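You operate a simulated robot arm through the tools that you are given. There is no shell and no other tool.

You are at the controls of a simulated robot arm. One attempt, no reset.

Task
Fill jar No. 57 to its 100 ml line with plain water and put its lid back on.
Fine: put the jar back where it stood; close the knob. Set down upright: what you pick out.

It is judged by the outcome, as a careful person would: the job done as asked, and still so three seconds after it is handed in. It fails if anything else is knocked over, pushed out of place, dropped, spilled or broken. A push-on lid holds only when it is set on centred and level and pressed home; a screw cap is set on level and turned clockwise until tight.

Robot
A 7-joint arm with a two-finger parallel gripper, fixed in place. Base frame: the origin is at the foot of the arm, x ahead of it, y to its left, z up; the work surface is at about z = 0.004. Readings come in m, degrees, newtons and seconds.
With the tool pointing down near the work surface it reaches from about 0.22 to 0.58 m from the base axis. Its first joint turns from -66.0 to 66.0 degrees. Payload 2.5 kg.
The tool frame sits at the grasp point between the pads (the TCP): z along the fingers, y along the line on which they close. The tips reach 0.023 m beyond it. The gripper opens to 0.094 m. The fingers are 0.038 m wide and 0.01 m thick; the gripper's body (0.054 by 0.096 m) begins 0.039 m behind the TCP.
Orientation is that of the tool frame in the base frame, as a unit quaternion [x, y, z, w]. With the fingers straight down and closing along the base's y, the tool's x points along the base's -x, its y along +y and its z along -z.

Tools
- The arm moves only by the tool drive_tool. Its argument "series" is a list of rows, each an object of numbers (a shift or turn left out is 0, a gripper value left out holds the last): "tx", "ty", "tz": the shift along the tool's x, y, z in cm; "rx", "ry", "rz": the turn, a rotation vector about the tool's x, y, z in degrees; "jaw": the finger opening in cm, from 0 to 9.4. In form: [{"tx": .., "ty": .., "tz": .., "rx": .., "ry": .., "rz": .., "jaw": ..}, ...]. A call has 1 to 20 rows; each row shifts and turns the commanded pose from where the row before left it, along the tool's axes as they then stand. Rows are played at 5 a second. More than 0.05 m and 8.6 degrees between two rows, or a gripper value outside its range, and nothing of the call is played. Where a pose cannot be reached the arm comes as near as it can. A force on the tool above 50 N (or 10 N above the force at the start of the call, whichever is more), or a blocked arm, ends the call early, and 0.2 s more pass. Each finger travels about 0.108 m/s and halts on what it meets, pressing with about 35 N; the grip force reading is that of the motor and also rises with nothing between the fingers. The clock runs only during rows and for 0.2 s after the last one: add rows that do not move to give the fingers time. The reply holds the time, the measured pose of the TCP, the force on the tool along the base axes, the opening and the grip force, in the units named above and with some noise, with the torque about the TCP (base axes, N m) and any sound that the robot's microphone picked up.
- Cameras (640 x 400 px; columns grow to the right, rows downward): "scene" is fixed at [0.092, -0.3911, 0.563]; the picture's right is [0.97, -0.23, 0.00], its down [-0.09, -0.37, -0.92] and it looks along [0.22, 0.90, -0.38] (base axes); focal length 292 px, centre (320, 200). "wrist" rides on the gripper at [0.086, 0.016, -0.075] in the tool frame; the picture's right is [-0.18, 0.98, 0.00], its down [-0.58, -0.11, -0.81] and it looks along [-0.79, -0.15, 0.59] (tool axes); focal length 243 px, centre (320, 200). There is no depth. A picture from a camera that has moved, and an enlarged one, comes with that camera's place and axes in the base frame and with its lens.
- snapshot(camera): a new picture of that camera. The clock stands still meanwhile.
- inspect(camera, box): a new picture of the part [left, top, right, bottom] of that camera's present view, enlarged. The clock stands still meanwhile.
- hand_in(): hands the job in; it is judged then, once.

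Nothing tells you positions but the pictures and the camera data. Unless the task says otherwise, let go and move clear before handing in.

The tools are called after "Request:" by a JSON object that holds its "api" and its "payload". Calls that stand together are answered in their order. drive_tool: Moves the arm, as the interface text tells. Its arguments: {"type":"object","properties":{"series":{"type":"array"}},"required":["series"]} The other tools are called the same way: snapshot (camera) takes a picture; inspect (camera, box) takes an enlarged picture of a part of a camera's view; hand_in () hands the job in.

At the start:

```text
clock: 0.0
ee_pos: [0.3211, 0.1551, 0.4537]
tool_rot: [0.0, 1.0, -0.001, 0.0]
contact_force: [-0.3, 0.3, 0.4]
moment: [0.01, 0.01, 0.02]
finger_gap: 0.0939
gripper_force: 0.2
```

scene: 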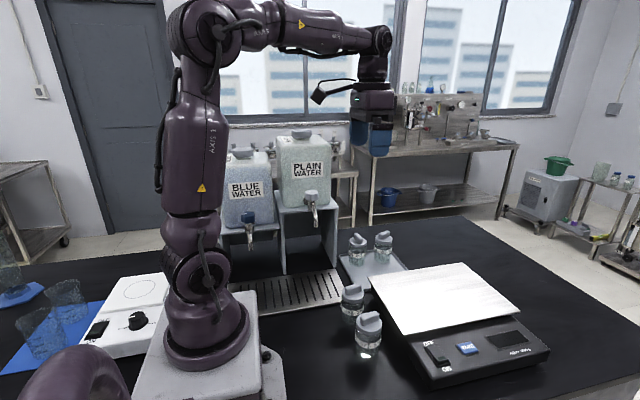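
wrist: 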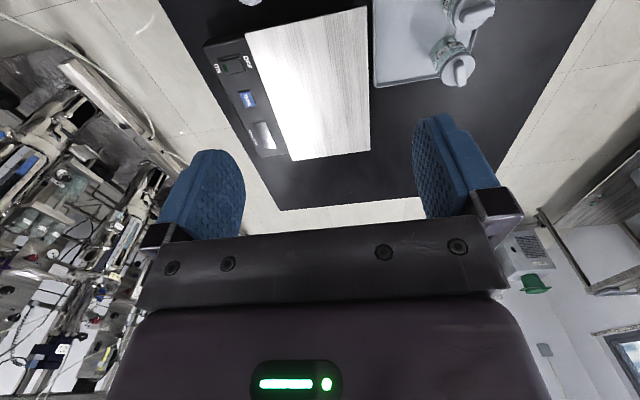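

I see two dispensers (blue water and plain water) on a stand, a drip tray, four jars with lids (two on a tray, two on the table) and a scale. I'll look closer to find jar No. 57.

Request:
{"api": "inspect", "payload": {"camera": "scene", "box": [320, 220, 420, 370]}}

Request:
{"api": "inspect", "payload": {"camera": "scene", "box": [210, 120, 350, 310]}}

Request:
{"api": "inspect", "payload": {"camera": "wrist", "box": [360, 0, 520, 100]}}

```text
2.67 times, centred on (370, 295) of scene
camera zoom: at [0.092, -0.3911, 0.563], right [0.97, -0.23, 0.0], down [-0.09, -0.37, -0.92], along [0.22, 0.9, -0.38], focal length 779 px, centre (187, -53)
```

zoom: 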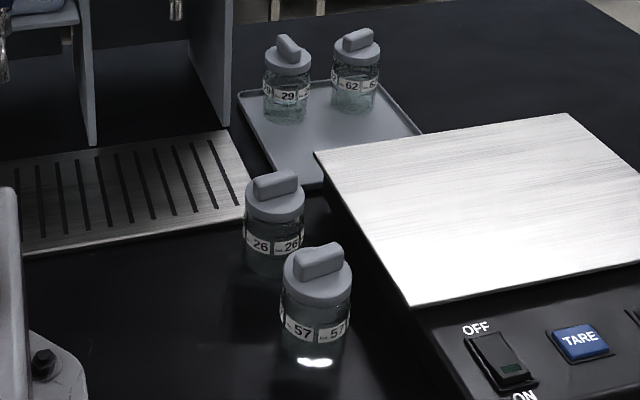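

```text
2.11 times, centred on (280, 215) of scene
camera zoom: at [0.092, -0.3911, 0.563], right [0.97, -0.23, 0.0], down [-0.09, -0.37, -0.92], along [0.22, 0.9, -0.38], focal length 615 px, centre (404, 168)
```

zoom: 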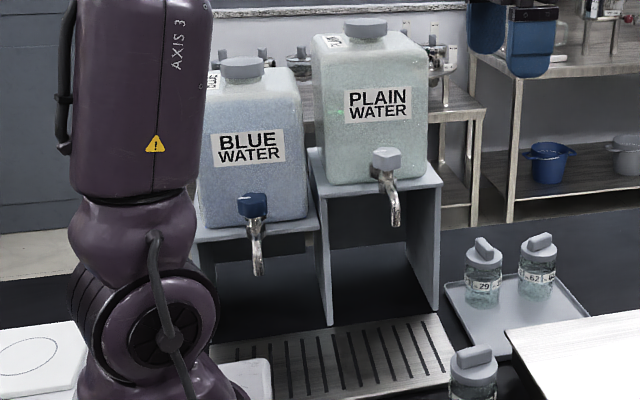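

```text
4.00 times, centred on (440, 50) of wrist
camera zoom: at [0.2344, 0.1728, 0.5293], right [0.18, 0.98, 0.0], down [0.58, -0.11, 0.81], along [0.79, -0.15, -0.59], focal length 970 px, centre (-160, 800)
```

zoom: 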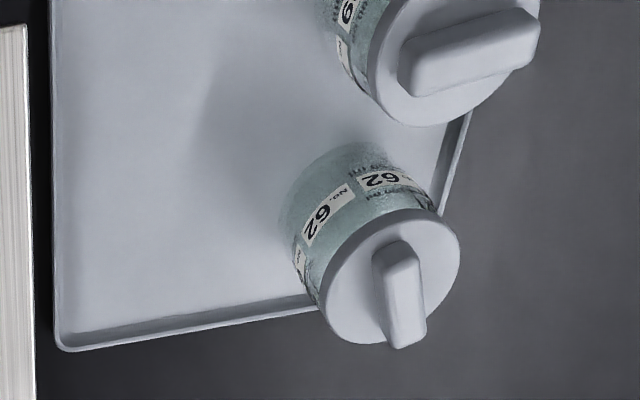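

Jar 57 is the one nearest the scene camera, around (0.31, 0.045), with No. 26 just behind it. I'll bring the wrist camera above it to locate it well and look at the lid.

Request:
{"api": "drive_tool", "payload": {"series": [{"tx": 0.25, "ty": -1.8, "tz": 3.5}, {"tx": 0.25, "ty": -1.8, "tz": 3.5}, {"tx": 0.25, "ty": -1.8, "tz": 3.5}, {"tx": 0.25, "ty": -1.8, "tz": 3.5}, {"tx": 0.25, "ty": -1.8, "tz": 3.5}, {"tx": 0.25, "ty": -1.8, "tz": 3.5}, {}]}}

Request:
{"api": "snapshot", "payload": {"camera": "wrist"}}

Request:
{"api": "snapshot", "payload": {"camera": "scene"}}

```text
clock: 1.6
ee_pos: [0.3061, 0.0483, 0.2435]
tool_rot: [0.0, 1.0, -0.001, 0.001]
contact_force: [0.2, -0.7, -0.1]
moment: [0.01, 0.0, 0.02]
finger_gap: 0.094
gripper_force: 0.0
```

```text
taken
camera wrist: at [0.2189, 0.0657, 0.3187], right [0.18, 0.98, 0.0], down [0.58, -0.11, 0.81], along [0.79, -0.15, -0.59], focal length 243 px, centre (320, 200)
```

wrist: 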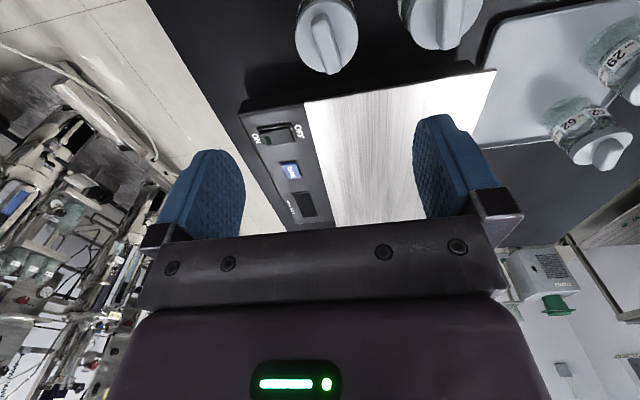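

```text
taken
```

scene: 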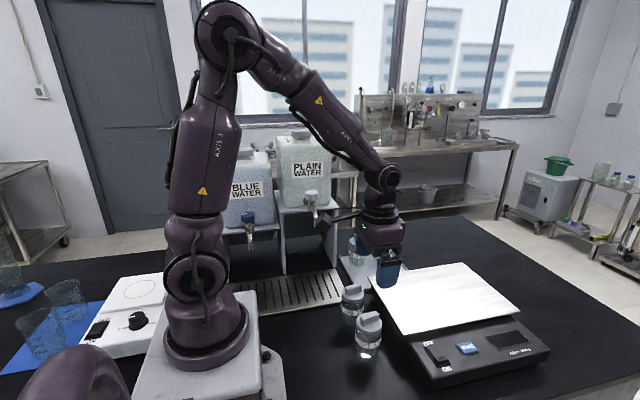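

The lid of 57 shows at the top of the wrist picture, roughly at (0.304, 0.052). I'll zoom in on the jar and on the taps for detail before touching anything.

Request:
{"api": "inspect", "payload": {"camera": "scene", "box": [340, 300, 400, 370]}}

Request:
{"api": "inspect", "payload": {"camera": "wrist", "box": [280, 0, 480, 100]}}

Request:
{"api": "inspect", "payload": {"camera": "scene", "box": [215, 170, 345, 310]}}

Request:
{"api": "inspect", "payload": {"camera": "scene", "box": [290, 180, 340, 235]}}

```text
5.71 times, centred on (370, 335) of scene
camera zoom: at [0.092, -0.3912, 0.563], right [0.97, -0.23, 0.0], down [-0.09, -0.37, -0.92], along [0.22, 0.9, -0.38], focal length 1669 px, centre (34, -571)
```

zoom: 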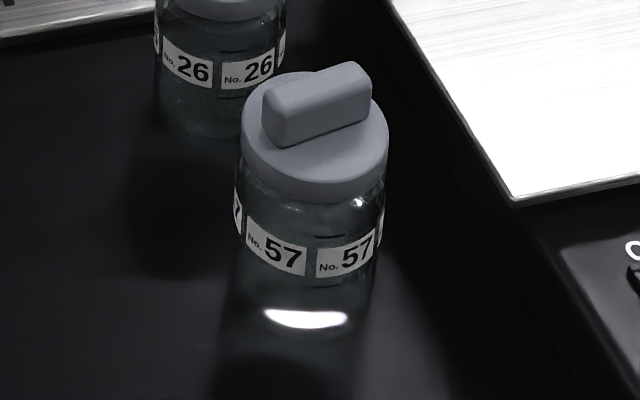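

```text
3.20 times, centred on (380, 50) of wrist
camera zoom: at [0.2189, 0.0657, 0.3187], right [0.18, 0.98, 0.0], down [0.58, -0.11, 0.81], along [0.79, -0.15, -0.59], focal length 776 px, centre (128, 680)
```

zoom: 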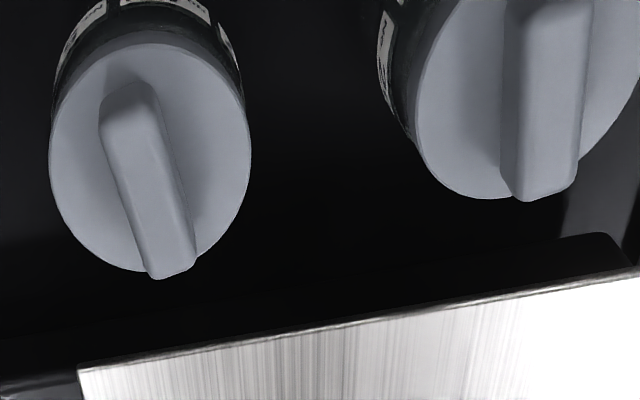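

```text
2.86 times, centred on (280, 240) of scene
camera zoom: at [0.092, -0.3912, 0.563], right [0.97, -0.23, 0.0], down [-0.09, -0.37, -0.92], along [0.22, 0.9, -0.38], focal length 835 px, centre (434, 86)
```

zoom: 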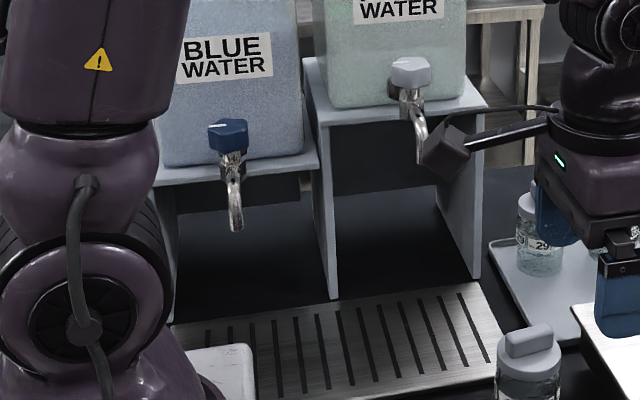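

```text
7.27 times, centred on (315, 208) of scene
camera zoom: at [0.092, -0.3912, 0.563], right [0.97, -0.23, 0.0], down [-0.09, -0.37, -0.92], along [0.22, 0.9, -0.38], focal length 2124 px, centre (356, 146)
```

zoom: 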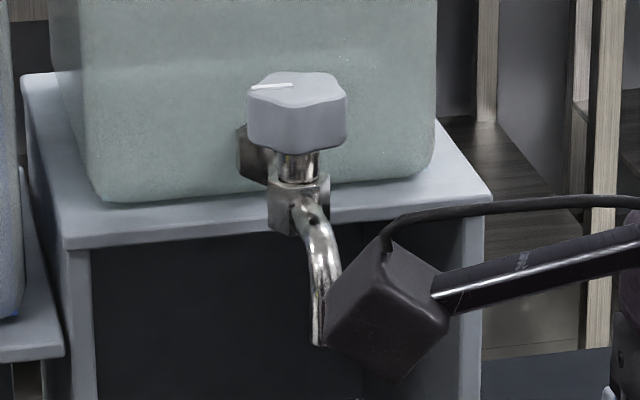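

The jar centre works out to about (0.308, 0.056), lid disc top near z≈0.078 and the handle bar up to about 0.098, lying nearly along x (about 8° off). I'll line up over it, narrow the jaws and look again.

Request:
{"api": "drive_tool", "payload": {"series": [{"tx": -0.1, "ty": 0.4, "tz": 2.5, "rz": -4, "jaw": 5}, {"tx": -0.1, "ty": 0.4, "tz": 2.5, "rz": -4}, {"tz": 2}, {}, {}]}}

Request:
{"api": "snapshot", "payload": {"camera": "wrist"}}

Request:
{"api": "inspect", "payload": {"camera": "scene", "box": [330, 270, 420, 370]}}

```text
clock: 2.8
ee_pos: [0.3086, 0.0566, 0.1745]
tool_rot: [-0.07, 0.998, 0.001, 0.0]
contact_force: [0.3, 0.9, -1.0]
moment: [0.03, -0.01, 0.02]
finger_gap: 0.0497
gripper_force: 0.0
```

```text
taken
camera wrist: at [0.2201, 0.0611, 0.2491], right [0.05, 1.0, 0.0], down [0.59, -0.03, 0.81], along [0.81, -0.04, -0.59], focal length 243 px, centre (320, 200)
```

wrist: 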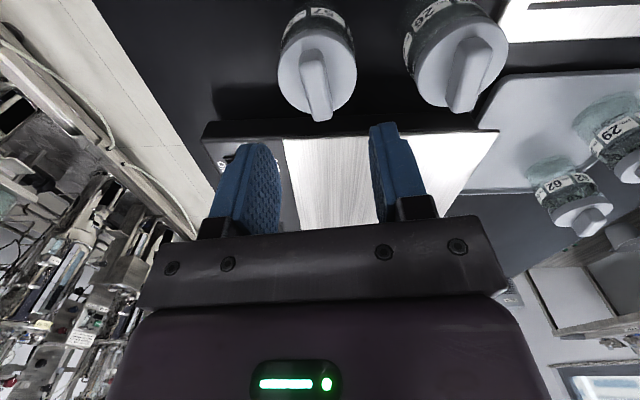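

```text
4.00 times, centred on (375, 320) of scene
camera zoom: at [0.092, -0.3911, 0.563], right [0.97, -0.23, 0.0], down [-0.09, -0.37, -0.92], along [0.22, 0.9, -0.38], focal length 1168 px, centre (100, -280)
```

zoom: 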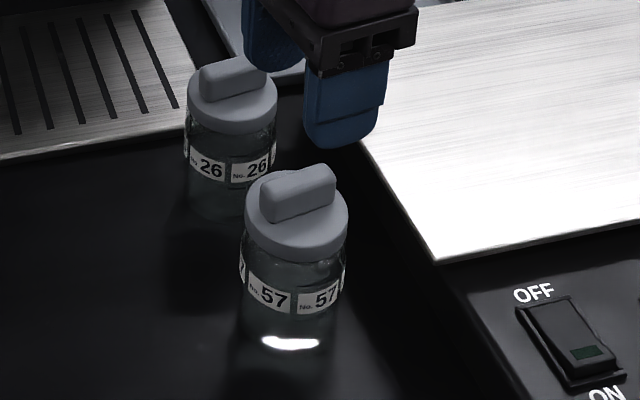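

The lid and handle now lie close to the tool axis in the wrist picture. I'll zoom to check the offset and the bar angle before descending.

Request:
{"api": "inspect", "payload": {"camera": "wrist", "box": [260, 0, 420, 130]}}

```text
3.08 times, centred on (340, 65) of wrist
camera zoom: at [0.2201, 0.0611, 0.2491], right [0.05, 1.0, 0.0], down [0.59, -0.03, 0.81], along [0.81, -0.04, -0.59], focal length 746 px, centre (258, 615)
```

zoom: 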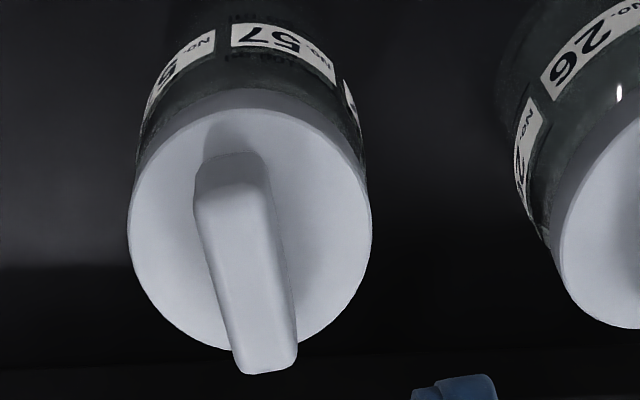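

Bar centre is about (0.305, 0.056) at 7.6°, matching my yaw. I'll shift slightly and descend so the fingertips straddle the bar, stopping above the lid disc.

Request:
{"api": "drive_tool", "payload": {"series": [{"tx": 0.35, "tz": 2.5}, {"tz": 2.0}, {"tz": 1.5}, {"tz": 0.5}, {}]}}

Request:
{"api": "inspect", "payload": {"camera": "scene", "box": [330, 270, 420, 370]}}

Request:
{"api": "inspect", "payload": {"camera": "wrist", "box": [200, 0, 440, 240]}}

```text
clock: 4.0
ee_pos: [0.3047, 0.0532, 0.1097]
tool_rot: [-0.07, 0.998, -0.001, 0.0]
contact_force: [0.4, -0.1, -0.2]
moment: [0.0, -0.03, -0.02]
finger_gap: 0.0497
gripper_force: 0.0
```

```text
4.00 times, centred on (375, 320) of scene
camera zoom: at [0.092, -0.3911, 0.563], right [0.97, -0.23, 0.0], down [-0.09, -0.37, -0.92], along [0.22, 0.9, -0.38], focal length 1168 px, centre (100, -280)
```

zoom: 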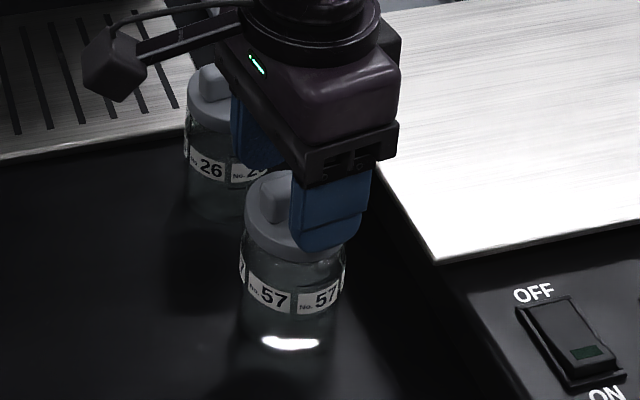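

```text
1.67 times, centred on (320, 120) of wrist
camera zoom: at [0.2162, 0.0592, 0.1847], right [0.05, 1.0, 0.0], down [0.59, -0.03, 0.81], along [0.81, -0.04, -0.59], focal length 404 px, centre (320, 333)
```

zoom: 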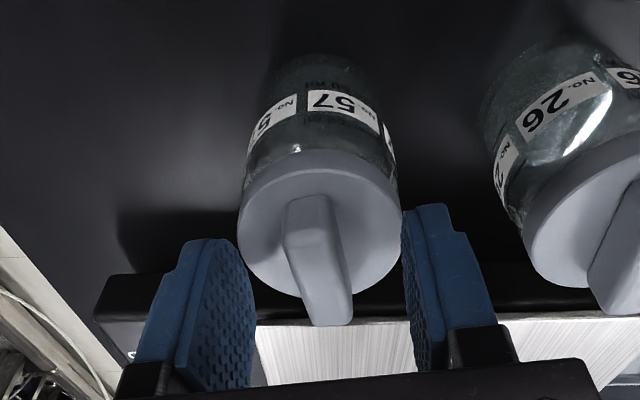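

The bar sits centred between the fingers with tips still above the lid disc. I'll lower a few millimetres and close on the bar.

Request:
{"api": "drive_tool", "payload": {"series": [{"tz": 0.4}, {"jaw": 0.8}, {}, {}, {}]}}

Request:
{"api": "inspect", "payload": {"camera": "wrist", "box": [200, 0, 440, 240]}}

Request:
{"api": "inspect", "payload": {"camera": "scene", "box": [330, 270, 420, 370]}}

```text
clock: 5.2
ee_pos: [0.3042, 0.0541, 0.1066]
tool_rot: [-0.07, 0.998, 0.001, 0.0]
contact_force: [0.7, 0.3, -0.7]
moment: [-0.05, 0.0, -0.03]
finger_gap: 0.0135
gripper_force: 35.1
heard: snap
```

```text
1.67 times, centred on (320, 120) of wrist
camera zoom: at [0.2159, 0.0595, 0.1813], right [0.05, 1.0, 0.0], down [0.59, -0.03, 0.81], along [0.81, -0.04, -0.59], focal length 404 px, centre (320, 333)
```

zoom: 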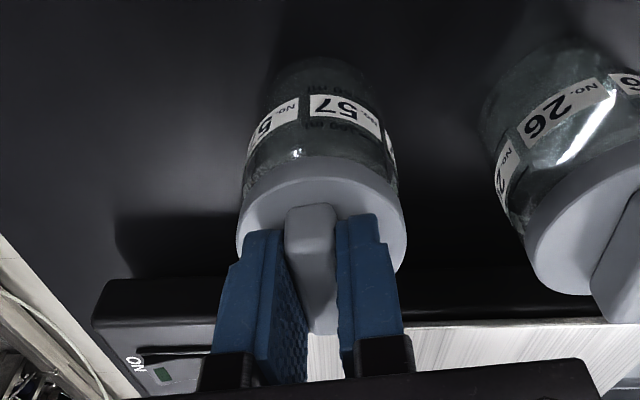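

```text
4.00 times, centred on (375, 320) of scene
camera zoom: at [0.092, -0.3911, 0.563], right [0.97, -0.23, 0.0], down [-0.09, -0.37, -0.92], along [0.22, 0.9, -0.38], focal length 1168 px, centre (100, -280)
```

zoom: 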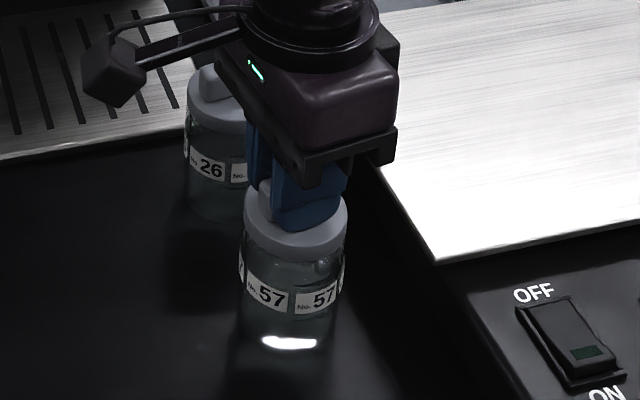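

The bar is held (gap 13.5 mm) and a snap was heard, so it's a push-on lid. I'll lift slowly and check that the jar stays on the table.

Request:
{"api": "drive_tool", "payload": {"series": [{"tz": -0.3}, {"tz": -0.4}, {"tz": -0.5}, {"tz": -0.5}, {"tz": -0.6}, {}]}}

Request:
{"api": "inspect", "payload": {"camera": "scene", "box": [330, 270, 420, 370]}}

Request:
{"api": "inspect", "payload": {"camera": "wrist", "box": [200, 0, 440, 240]}}

```text
clock: 6.6
ee_pos: [0.3041, 0.0537, 0.1307]
tool_rot: [-0.07, 0.998, 0.001, 0.0]
contact_force: [-0.1, -0.1, -0.1]
moment: [0.01, 0.0, -0.02]
finger_gap: 0.0136
gripper_force: 35.6
```

```text
4.00 times, centred on (375, 320) of scene
camera zoom: at [0.092, -0.3911, 0.563], right [0.97, -0.23, 0.0], down [-0.09, -0.37, -0.92], along [0.22, 0.9, -0.38], focal length 1168 px, centre (100, -280)
```

zoom: 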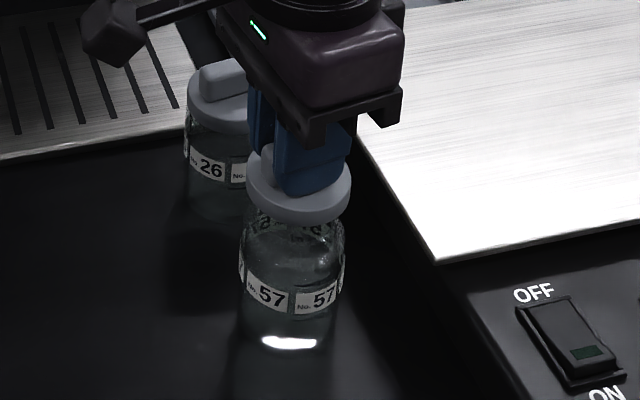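

```text
1.67 times, centred on (320, 120) of wrist
camera zoom: at [0.216, 0.0593, 0.2054], right [0.05, 1.0, 0.0], down [0.59, -0.03, 0.81], along [0.81, -0.04, -0.59], focal length 404 px, centre (320, 333)
```

zoom: 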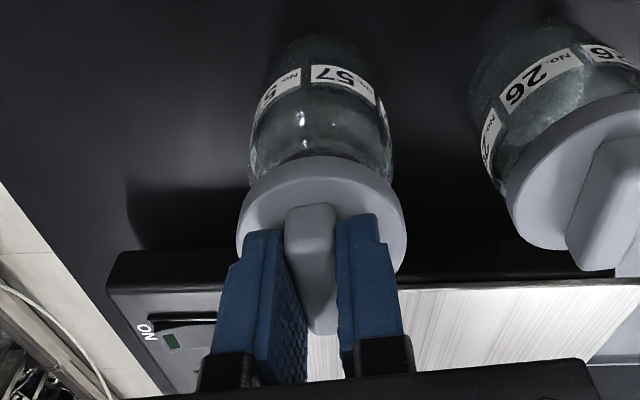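

The lid came free cleanly and the jar stayed put. I'll carry the lid to open table at about (0.285, -0.045), away from the jar, scale and table edge, and lower it toward the surface.

Request:
{"api": "drive_tool", "payload": {"series": [{"tz": -1.5}, {"tx": 1.09, "ty": -3.18}, {"tx": 1.09, "ty": -3.18}, {"tx": 1.08, "ty": -3.18}, {}, {"tz": 3}, {"tz": 3}, {"tz": 2}, {"tz": 1}, {}]}}

Request:
{"api": "inspect", "payload": {"camera": "scene", "box": [320, 270, 440, 400]}}

Request:
{"api": "snapshot", "payload": {"camera": "wrist"}}

```text
clock: 8.8
ee_pos: [0.2854, -0.0468, 0.0529]
tool_rot: [-0.07, 0.998, 0.0, 0.0]
contact_force: [0.6, 0.4, -1.4]
moment: [-0.01, -0.02, 0.03]
finger_gap: 0.0141
gripper_force: 34.9
```

```text
3.08 times, centred on (380, 335) of scene
camera zoom: at [0.092, -0.3911, 0.563], right [0.97, -0.23, 0.0], down [-0.09, -0.37, -0.92], along [0.22, 0.9, -0.38], focal length 899 px, centre (135, -215)
```

zoom: 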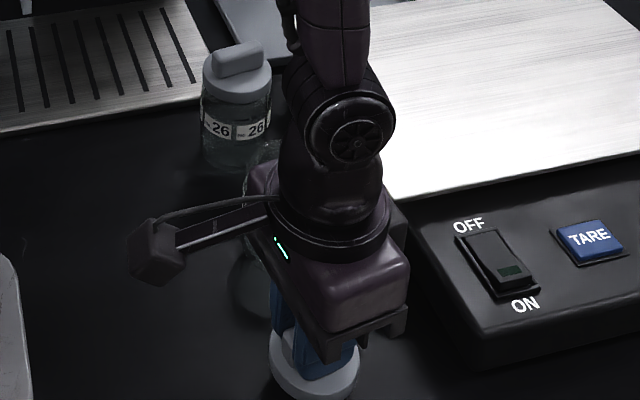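

```text
taken
camera wrist: at [0.197, -0.0405, 0.1282], right [0.05, 1.0, 0.0], down [0.59, -0.03, 0.81], along [0.81, -0.04, -0.59], focal length 243 px, centre (320, 200)
```

wrist: 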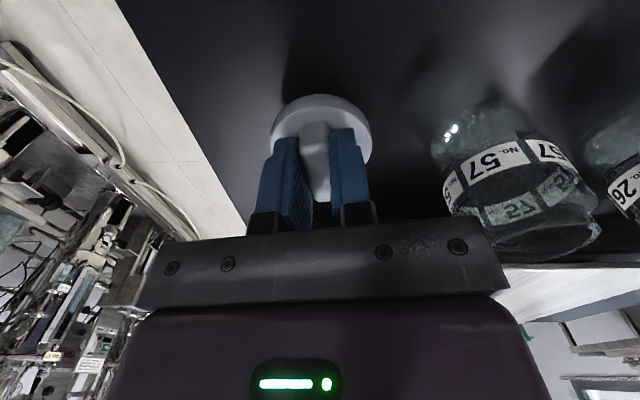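

The lid is just above the table and well clear of the jar. I'll step it down millimetre by millimetre and let contact stop it.

Request:
{"api": "drive_tool", "payload": {"series": [{"tz": 0.1}, {"tz": 0.1}, {"tz": 0.1}, {"tz": 0.1}, {"tz": 0.1}, {"tz": 0.1}]}}

```text
clock: 10.2
ee_pos: [0.2856, -0.0456, 0.047]
tool_rot: [-0.069, 0.998, 0.0, -0.001]
contact_force: [-0.4, -0.3, -0.1]
moment: [0.02, -0.04, 0.01]
finger_gap: 0.0139
gripper_force: 35.1
```

Still free at z = 0.047; I'll continue stepping down.

Request:
{"api": "drive_tool", "payload": {"series": [{"tz": 0.1}, {"tz": 0.1}, {"tz": 0.1}, {"tz": 0.1}]}}

Request:
{"api": "inspect", "payload": {"camera": "wrist", "box": [220, 60, 420, 220]}}

```text
clock: 11.2
ee_pos: [0.2846, -0.0437, 0.0436]
tool_rot: [-0.069, 0.998, 0.0, 0.0]
contact_force: [0.0, 0.5, -0.8]
moment: [0.0, -0.03, 0.02]
finger_gap: 0.0136
gripper_force: 34.7
```

```text
2.50 times, centred on (320, 140) of wrist
camera zoom: at [0.1972, -0.0391, 0.1185], right [0.05, 1.0, 0.0], down [0.59, -0.03, 0.81], along [0.81, -0.04, -0.59], focal length 606 px, centre (320, 350)
```

zoom: 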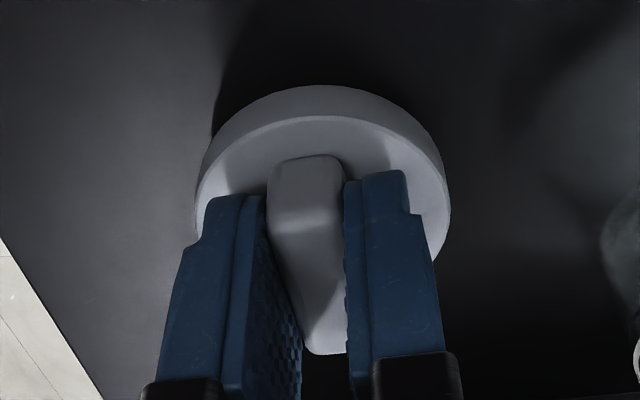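

No contact yet; continuing down in small steps.

Request:
{"api": "drive_tool", "payload": {"series": [{"tz": 0.1}, {"tz": 0.1}, {"tz": 0.1}]}}

```text
clock: 12.0
ee_pos: [0.2856, -0.0431, 0.0406]
tool_rot: [-0.069, 0.998, 0.0, 0.001]
contact_force: [-0.5, -0.3, -0.2]
moment: [0.0, 0.03, -0.01]
finger_gap: 0.014
gripper_force: 34.6
```

Request:
{"api": "drive_tool", "payload": {"series": [{"tz": 0.1}, {"tz": 0.1}]}}

Request:
{"api": "inspect", "payload": {"camera": "wrist", "box": [220, 60, 420, 220]}}

Request:
{"api": "inspect", "payload": {"camera": "scene", "box": [350, 340, 410, 400]}}

```text
clock: 12.6
ee_pos: [0.2859, -0.045, 0.0388]
tool_rot: [-0.069, 0.998, 0.0, 0.0]
contact_force: [-1.3, -0.2, -0.7]
moment: [-0.01, 0.0, 0.02]
finger_gap: 0.0138
gripper_force: 34.8
```

```text
2.50 times, centred on (320, 140) of wrist
camera zoom: at [0.1973, -0.0394, 0.1133], right [0.05, 1.0, 0.0], down [0.59, -0.03, 0.81], along [0.81, -0.04, -0.59], focal length 606 px, centre (320, 350)
```

zoom: 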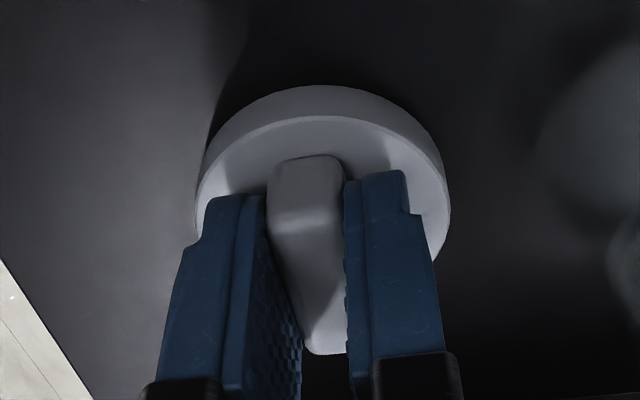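

```text
6.67 times, centred on (380, 370) of scene
camera zoom: at [0.092, -0.3911, 0.563], right [0.97, -0.23, 0.0], down [-0.09, -0.37, -0.92], along [0.22, 0.9, -0.38], focal length 1948 px, centre (-80, -933)
```

zoom: 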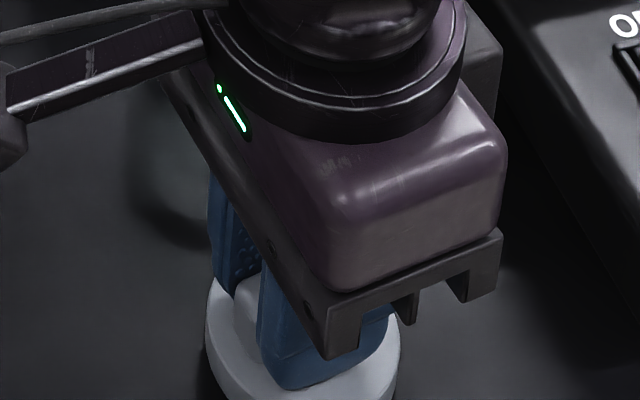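

Still no contact force. The skirt is roughly 9–10 mm tall so contact should be very near; I'll continue in half-millimetre steps.

Request:
{"api": "drive_tool", "payload": {"series": [{"tz": 0.05}, {"tz": 0.05}, {"tz": 0.05}, {"tz": 0.05}]}}

```text
clock: 13.6
ee_pos: [0.2834, -0.0443, 0.0367]
tool_rot: [-0.069, 0.998, 0.001, 0.0]
contact_force: [-0.2, -0.1, -0.4]
moment: [0.0, 0.01, 0.0]
finger_gap: 0.0137
gripper_force: 34.8
```

Request:
{"api": "drive_tool", "payload": {"series": [{"tz": 0.05}, {"tz": 0.05}, {"tz": 0.05}, {"tz": 0.05}]}}

Request:
{"api": "inspect", "payload": {"camera": "wrist", "box": [220, 60, 420, 220]}}

```text
clock: 14.6
ee_pos: [0.285, -0.0435, 0.0341]
tool_rot: [-0.069, 0.998, -0.001, 0.0]
contact_force: [-7.5, -4.5, 28.9]
moment: [0.02, -0.04, 0.01]
finger_gap: 0.0137
gripper_force: 34.9
```

```text
2.50 times, centred on (320, 140) of wrist
camera zoom: at [0.1966, -0.0387, 0.1097], right [0.05, 1.0, 0.0], down [0.59, -0.03, 0.81], along [0.81, -0.04, -0.59], focal length 606 px, centre (320, 350)
```

zoom: 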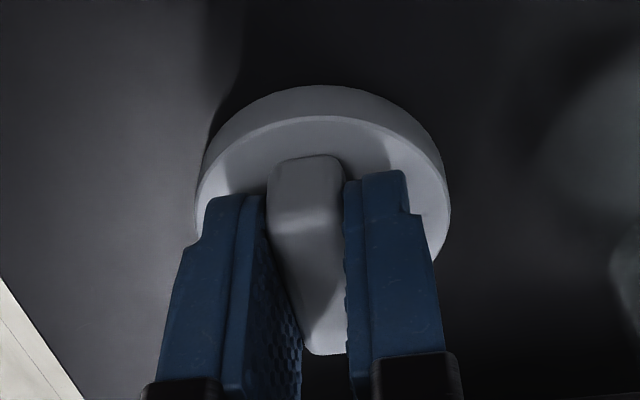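

The lid is now on the table (29 N contact). I'll ease off half a millimetre, open the fingers, and rise straight up.

Request:
{"api": "drive_tool", "payload": {"series": [{"tz": -0.06}, {"jaw": 4.5}, {}, {"tz": -1.0}, {"tz": -2.5}, {"tz": -4}, {"tz": -4}, {}]}}

Request:
{"api": "snapshot", "payload": {"camera": "wrist"}}

Request:
{"api": "snapshot", "payload": {"camera": "scene"}}

```text
clock: 16.4
ee_pos: [0.2853, -0.045, 0.1507]
tool_rot: [-0.069, 0.998, 0.0, 0.0]
contact_force: [-0.3, 0.0, 0.0]
moment: [0.03, 0.01, -0.03]
finger_gap: 0.0448
gripper_force: 0.0
```

```text
taken
camera wrist: at [0.1975, -0.0404, 0.2259], right [0.05, 1.0, 0.0], down [0.59, -0.03, 0.81], along [0.81, -0.04, -0.59], focal length 243 px, centre (320, 200)
```

wrist: 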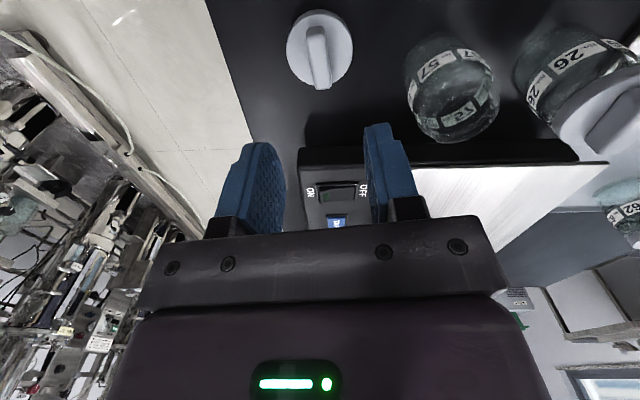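

```text
taken
```

scene: 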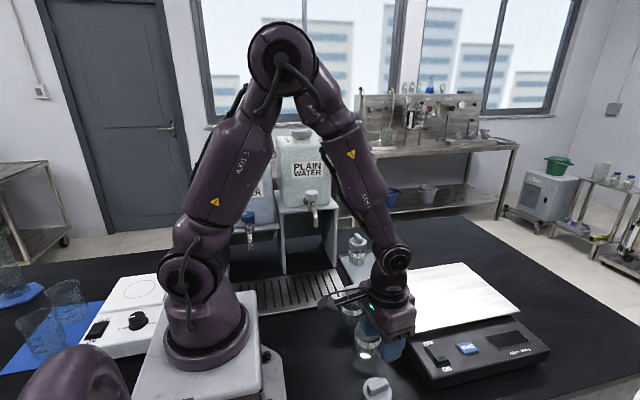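

The lid rests upright on the table. Now I'll examine the open jar for its graduation marks, and the drip tray and tap geometry.

Request:
{"api": "inspect", "payload": {"camera": "wrist", "box": [380, 10, 540, 150]}}

Request:
{"api": "inspect", "payload": {"camera": "scene", "box": [220, 180, 350, 320]}}

Request:
{"api": "inspect", "payload": {"camera": "scene", "box": [340, 310, 400, 400]}}

```text
2.86 times, centred on (460, 80) of wrist
camera zoom: at [0.1975, -0.0404, 0.2259], right [0.05, 1.0, 0.0], down [0.59, -0.03, 0.81], along [0.81, -0.04, -0.59], focal length 693 px, centre (-80, 543)
```

zoom: 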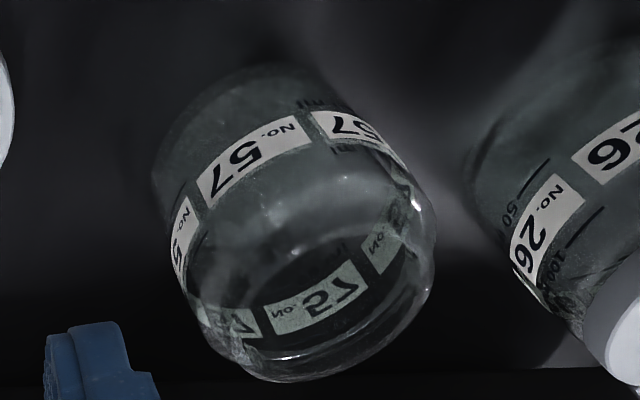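

```text
2.86 times, centred on (285, 250) of scene
camera zoom: at [0.092, -0.3911, 0.563], right [0.97, -0.23, 0.0], down [-0.09, -0.37, -0.92], along [0.22, 0.9, -0.38], focal length 835 px, centre (420, 57)
```

zoom: 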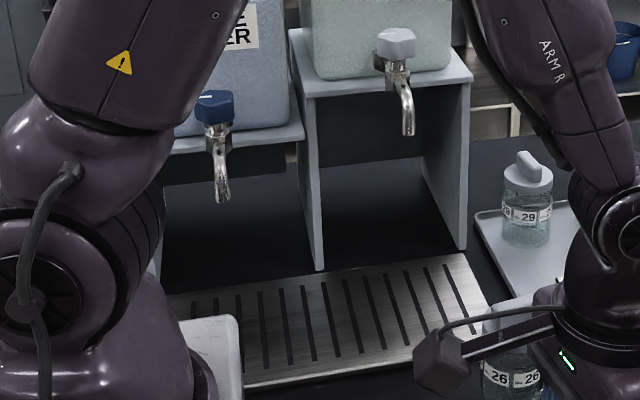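

```text
4.44 times, centred on (370, 355) of scene
camera zoom: at [0.092, -0.3911, 0.563], right [0.97, -0.23, 0.0], down [-0.09, -0.37, -0.92], along [0.22, 0.9, -0.38], focal length 1298 px, centre (98, -489)
```

zoom: 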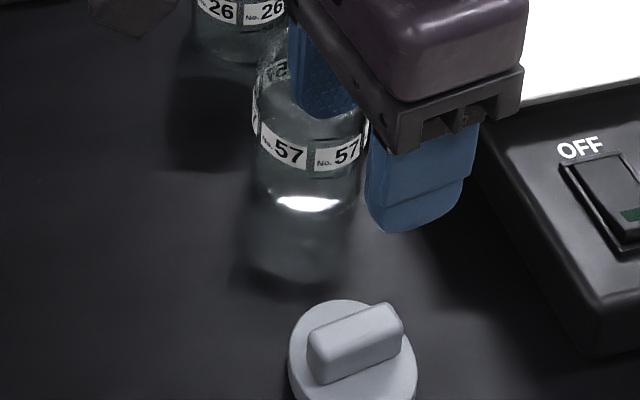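

Jar 57 is empty, with a 50 tick below the label and a 100 ml tick above it. I'll rise and turn the wrist so the camera looks toward the dispensers, to measure tap, spout and drip tray.

Request:
{"api": "drive_tool", "payload": {"series": [{"tz": -4}, {"tz": -4, "rz": -8}, {"tz": -4, "rz": -8}, {"tz": -3, "rz": -8}, {"rz": -8}, {"rz": -8}, {"rz": -8}, {"rz": -8}, {"rz": -8}, {"rz": -8}, {"rz": -8}, {"rz": -2}, {}]}}

Request:
{"api": "snapshot", "payload": {"camera": "wrist"}}

Request:
{"api": "snapshot", "payload": {"camera": "scene"}}

```text
clock: 19.2
ee_pos: [0.2845, -0.0443, 0.3004]
tool_rot: [0.707, -0.707, 0.0, -0.001]
contact_force: [0.2, -0.3, -0.5]
moment: [0.02, 0.0, -0.02]
finger_gap: 0.045
gripper_force: 0.0
```

```text
taken
camera wrist: at [0.2687, -0.13, 0.375], right [-0.98, 0.18, 0.0], down [0.11, 0.58, 0.81], along [0.15, 0.79, -0.59], focal length 243 px, centre (320, 200)
```

wrist: 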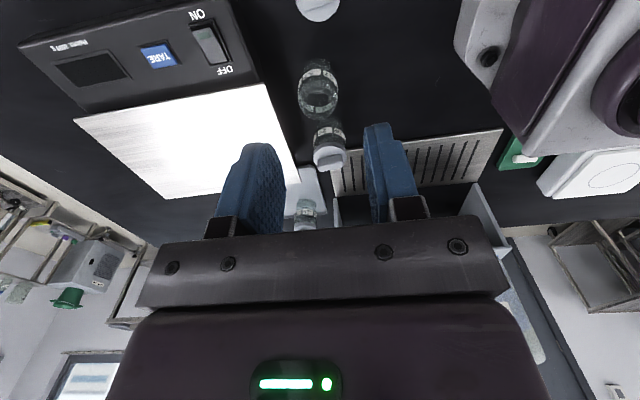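

```text
taken
```

scene: 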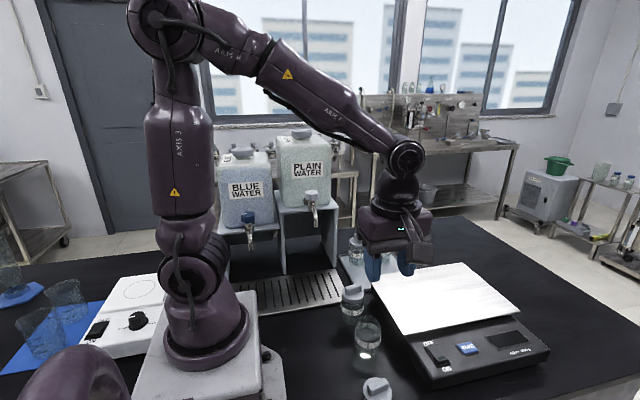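

The yawed pose works and the camera sees the drip tray (about x -0.01 to 0.30, y 0.205 to 0.35). I'll move closer at height and tilt the tool 45° toward +y, both to look at the taps and to test that this tilt is reachable.

Request:
{"api": "drive_tool", "payload": {"series": [{"tx": -4, "ty": 0.5}, {"tx": -4, "ty": 0.5}, {"tx": -4, "ty": 0.5}, {"tx": -2, "ty": 0.5}, {"ry": -8}, {"ry": -8}, {"ry": -8}, {"ry": -8}, {"ry": -8}, {"ry": -5}, {}, {}]}}

Request:
{"api": "snapshot", "payload": {"camera": "wrist"}}

Request:
{"api": "snapshot", "payload": {"camera": "scene"}}

```text
clock: 21.8
ee_pos: [0.2649, 0.0966, 0.2992]
tool_rot: [-0.653, 0.654, 0.27, 0.27]
contact_force: [-1.0, -0.7, 0.2]
moment: [0.01, -0.01, 0.04]
finger_gap: 0.0451
gripper_force: 0.0
```

```text
taken
camera wrist: at [0.2479, -0.0165, 0.2919], right [-0.98, 0.13, 0.13], down [0.11, -0.16, 0.98], along [0.15, 0.98, 0.14], focal length 243 px, centre (320, 200)
```

wrist: 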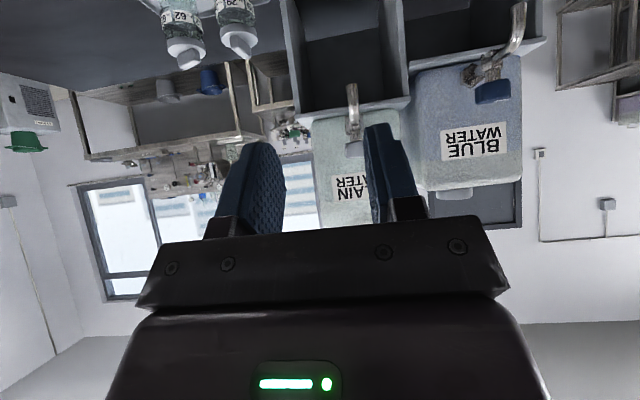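

```text
taken
```

scene: 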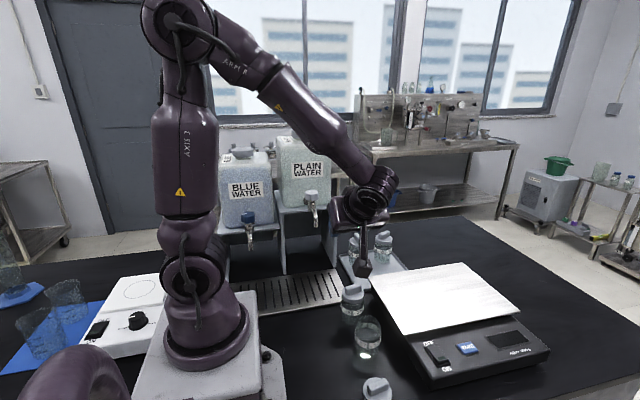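

The 45° tilt toward +y is reached without trouble. The plain tap shows just between the fingers; I'll zoom on it.

Request:
{"api": "inspect", "payload": {"camera": "wrist", "box": [290, 40, 430, 180]}}

Request:
{"api": "inspect", "payload": {"camera": "wrist", "box": [440, 0, 560, 120]}}

Request:
{"api": "inspect", "payload": {"camera": "scene", "box": [290, 180, 340, 235]}}

```text
2.86 times, centred on (360, 110) of wrist
camera zoom: at [0.2479, -0.0165, 0.2919], right [-0.98, 0.13, 0.13], down [0.11, -0.16, 0.98], along [0.15, 0.98, 0.14], focal length 693 px, centre (206, 457)
```

zoom: 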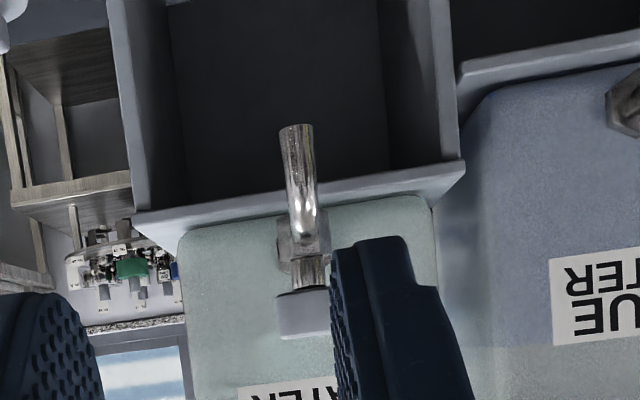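

```text
3.33 times, centred on (500, 60) of wrist
camera zoom: at [0.2479, -0.0165, 0.2919], right [-0.98, 0.13, 0.13], down [0.11, -0.16, 0.98], along [0.15, 0.98, 0.14], focal length 809 px, centre (-280, 667)
```

zoom: 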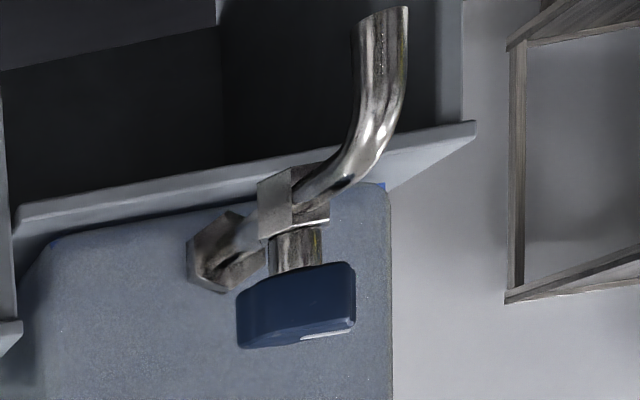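

```text
7.27 times, centred on (315, 208) of scene
camera zoom: at [0.092, -0.3911, 0.563], right [0.97, -0.23, 0.0], down [-0.09, -0.37, -0.92], along [0.22, 0.9, -0.38], focal length 2124 px, centre (356, 146)
```

zoom: 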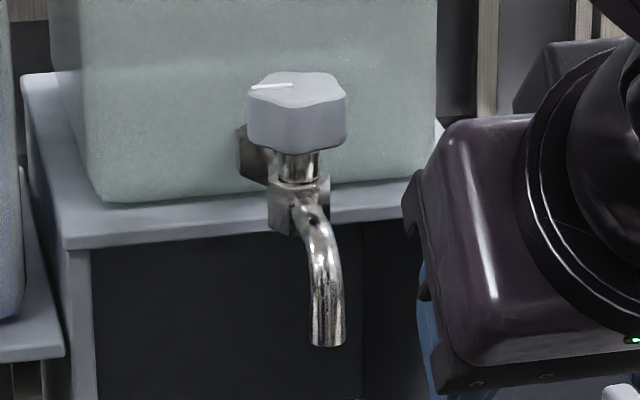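

I want a second view of the tap from higher up to fix its depth, so I'll untilt, rise, and look from above-front with jaws wide open.

Request:
{"api": "drive_tool", "payload": {"series": [{"ry": 8, "jaw": 9.4}, {"ry": 8}, {"ry": 8}, {"ry": 8}, {"ry": 8}, {"ry": 5}, {"tz": -4}, {"tz": -4}, {"tz": -4}, {"tx": -4}, {"tx": -4}, {}]}}

Request:
{"api": "snapshot", "payload": {"camera": "wrist"}}

Request:
{"api": "inspect", "payload": {"camera": "wrist", "box": [240, 60, 400, 220]}}

```text
clock: 24.4
ee_pos: [0.268, 0.1773, 0.4196]
tool_rot: [-0.706, 0.708, -0.001, 0.0]
contact_force: [-0.2, -0.7, -0.1]
moment: [0.03, 0.02, -0.03]
finger_gap: 0.094
gripper_force: 0.1
```

```text
taken
camera wrist: at [0.2509, 0.0921, 0.4951], right [-0.98, 0.18, 0.0], down [0.11, 0.58, 0.81], along [0.15, 0.79, -0.59], focal length 243 px, centre (320, 200)
```

wrist: 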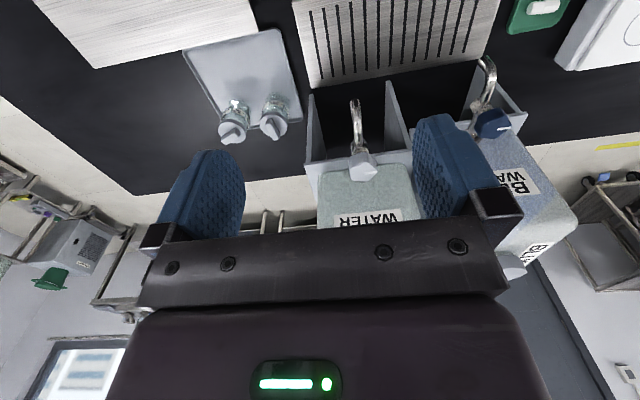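

```text
2.50 times, centred on (320, 140) of wrist
camera zoom: at [0.2509, 0.0921, 0.4951], right [-0.98, 0.18, 0.0], down [0.11, 0.58, 0.81], along [0.15, 0.79, -0.59], focal length 606 px, centre (320, 350)
```

zoom: 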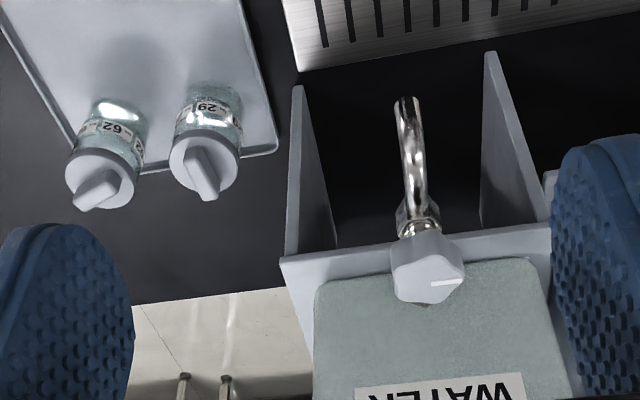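

From three views the spout tip is at about (0.239, 0.270, 0.209), and the plain knob (vertical axis, ~37 mm across) is centred near (0.237, 0.316) with its top at z≈0.288. Next I'll go to a staging pose behind jar 57 with the tool tilted 35° toward +y, so that the gripper body will later clear the spout.

Request:
{"api": "drive_tool", "payload": {"series": [{"tx": 4.5, "ty": -0.95}, {"tx": 4.5, "ty": -0.95}, {"tx": 4.5, "ty": -0.95}, {"tx": 4.4, "ty": -0.95}, {"tz": 4.3}, {"tz": 4.3}, {"tz": 4.3}, {"tz": 4.3}, {"tz": 4.3}, {"tz": 4.3}, {"ry": -8}, {"ry": -8}, {"ry": -8}, {"ry": -8}, {"ry": -3}, {}, {}]}}

Request:
{"api": "snapshot", "payload": {"camera": "wrist"}}

Request:
{"api": "snapshot", "payload": {"camera": "scene"}}

```text
clock: 28.0
ee_pos: [0.303, -0.0028, 0.1613]
tool_rot: [-0.674, 0.675, 0.213, 0.212]
contact_force: [0.3, 0.6, 0.6]
moment: [0.02, 0.01, -0.02]
finger_gap: 0.0939
gripper_force: 0.0
```

```text
taken
camera wrist: at [0.2866, -0.1155, 0.1731], right [-0.98, 0.15, 0.11], down [0.11, 0.01, 0.99], along [0.15, 0.99, -0.03], focal length 243 px, centre (320, 200)
```

wrist: 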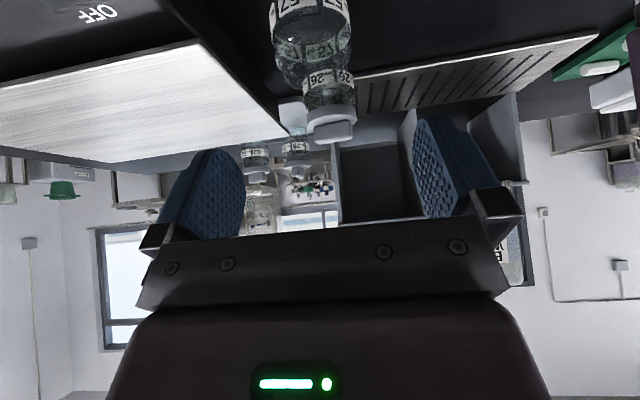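

```text
taken
```

scene: 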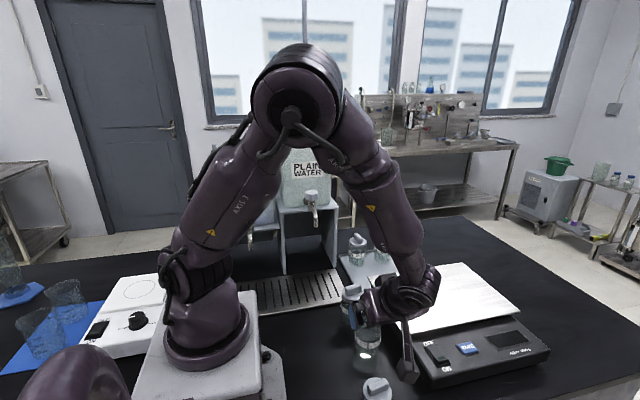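

Jar 57 is in view at the top of the wrist picture. I'll zoom to measure its lateral position before the approach.

Request:
{"api": "inspect", "payload": {"camera": "wrist", "box": [250, 0, 400, 140]}}

Request:
{"api": "inspect", "payload": {"camera": "scene", "box": [330, 290, 430, 400]}}

```text
2.86 times, centred on (325, 70) of wrist
camera zoom: at [0.2866, -0.1155, 0.1731], right [-0.98, 0.15, 0.11], down [0.11, 0.01, 0.99], along [0.15, 0.99, -0.03], focal length 693 px, centre (306, 571)
```

zoom: 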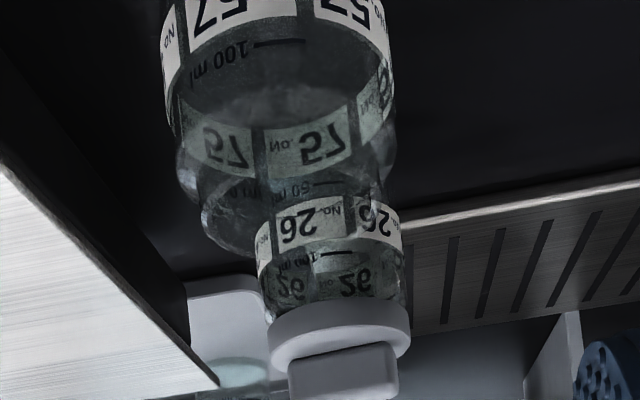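

```text
3.64 times, centred on (380, 345) of scene
camera zoom: at [0.092, -0.3912, 0.563], right [0.97, -0.23, 0.0], down [-0.09, -0.37, -0.92], along [0.22, 0.9, -0.38], focal length 1062 px, centre (102, -327)
```

zoom: 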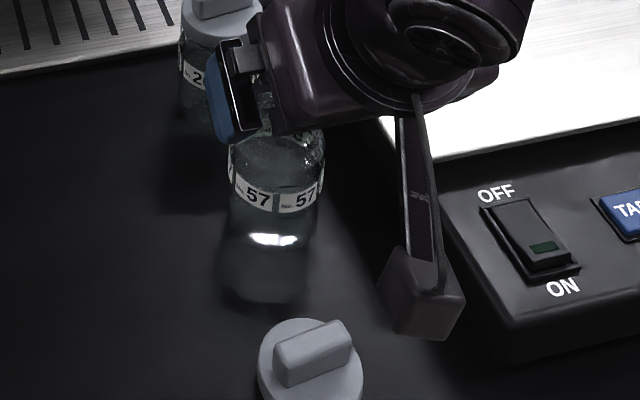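

The 100 ml line is readable just above the label. The jar is about 3 mm to +x of my tool plane; I'll correct that and advance part-way along the tool axis, then check.

Request:
{"api": "drive_tool", "payload": {"series": [{"tx": 1.1, "ty": -0.3}, {"tz": 3}, {"tz": 3}, {}, {}]}}

Request:
{"api": "snapshot", "payload": {"camera": "wrist"}}

Request:
{"api": "inspect", "payload": {"camera": "scene", "box": [330, 290, 430, 400]}}

```text
clock: 29.2
ee_pos: [0.3055, 0.0213, 0.1039]
tool_rot: [0.675, -0.674, -0.213, -0.213]
contact_force: [-0.2, 0.7, 0.5]
moment: [-0.01, 0.02, -0.02]
finger_gap: 0.0938
gripper_force: 0.2
```

```text
taken
camera wrist: at [0.2888, -0.0907, 0.1162], right [-0.98, 0.15, 0.11], down [0.11, 0.01, 0.99], along [0.15, 0.99, -0.03], focal length 243 px, centre (320, 200)
```

wrist: 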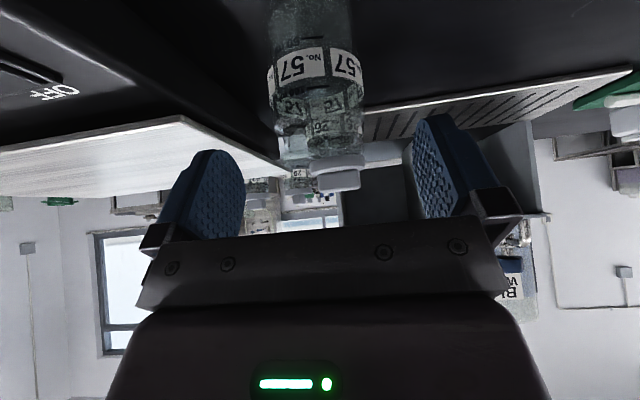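

```text
3.64 times, centred on (380, 345) of scene
camera zoom: at [0.092, -0.3911, 0.563], right [0.97, -0.23, 0.0], down [-0.09, -0.37, -0.92], along [0.22, 0.9, -0.38], focal length 1062 px, centre (102, -327)
```

zoom: 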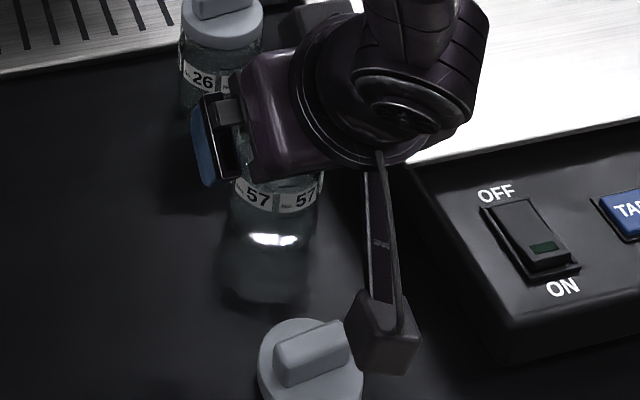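

The jar is centred between the fingers to within a millimetre and the camera box clears the lid. I'll complete the approach along the tool axis.

Request:
{"api": "drive_tool", "payload": {"series": [{"tz": 1.5}, {"tz": 1.5}, {"tz": 1.5}, {"tz": 1.2}, {}]}}

Request:
{"api": "snapshot", "payload": {"camera": "wrist"}}

Request:
{"api": "inspect", "payload": {"camera": "scene", "box": [330, 290, 430, 400]}}

```text
clock: 30.4
ee_pos: [0.3059, 0.0534, 0.0587]
tool_rot: [-0.673, 0.675, 0.212, 0.213]
contact_force: [-0.1, 0.7, -0.5]
moment: [0.03, 0.03, 0.01]
finger_gap: 0.0941
gripper_force: 0.0
```

```text
taken
camera wrist: at [0.2892, -0.0584, 0.0707], right [-0.98, 0.15, 0.11], down [0.11, 0.01, 0.99], along [0.15, 0.99, -0.03], focal length 243 px, centre (320, 200)
```

wrist: 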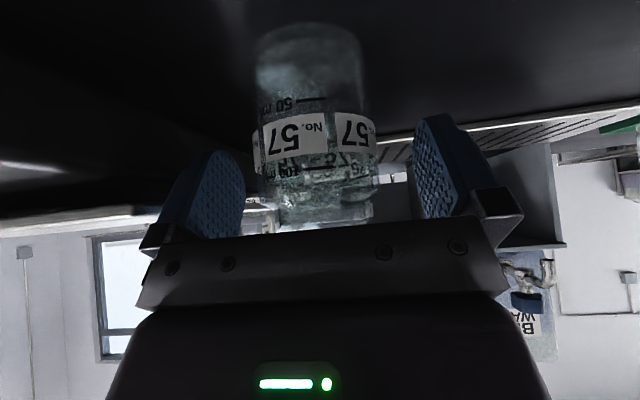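

```text
3.64 times, centred on (380, 345) of scene
camera zoom: at [0.092, -0.3911, 0.563], right [0.97, -0.23, 0.0], down [-0.09, -0.37, -0.92], along [0.22, 0.9, -0.38], focal length 1062 px, centre (102, -327)
```

zoom: 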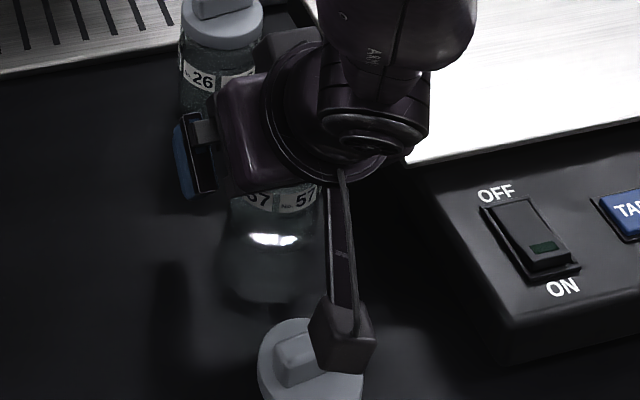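

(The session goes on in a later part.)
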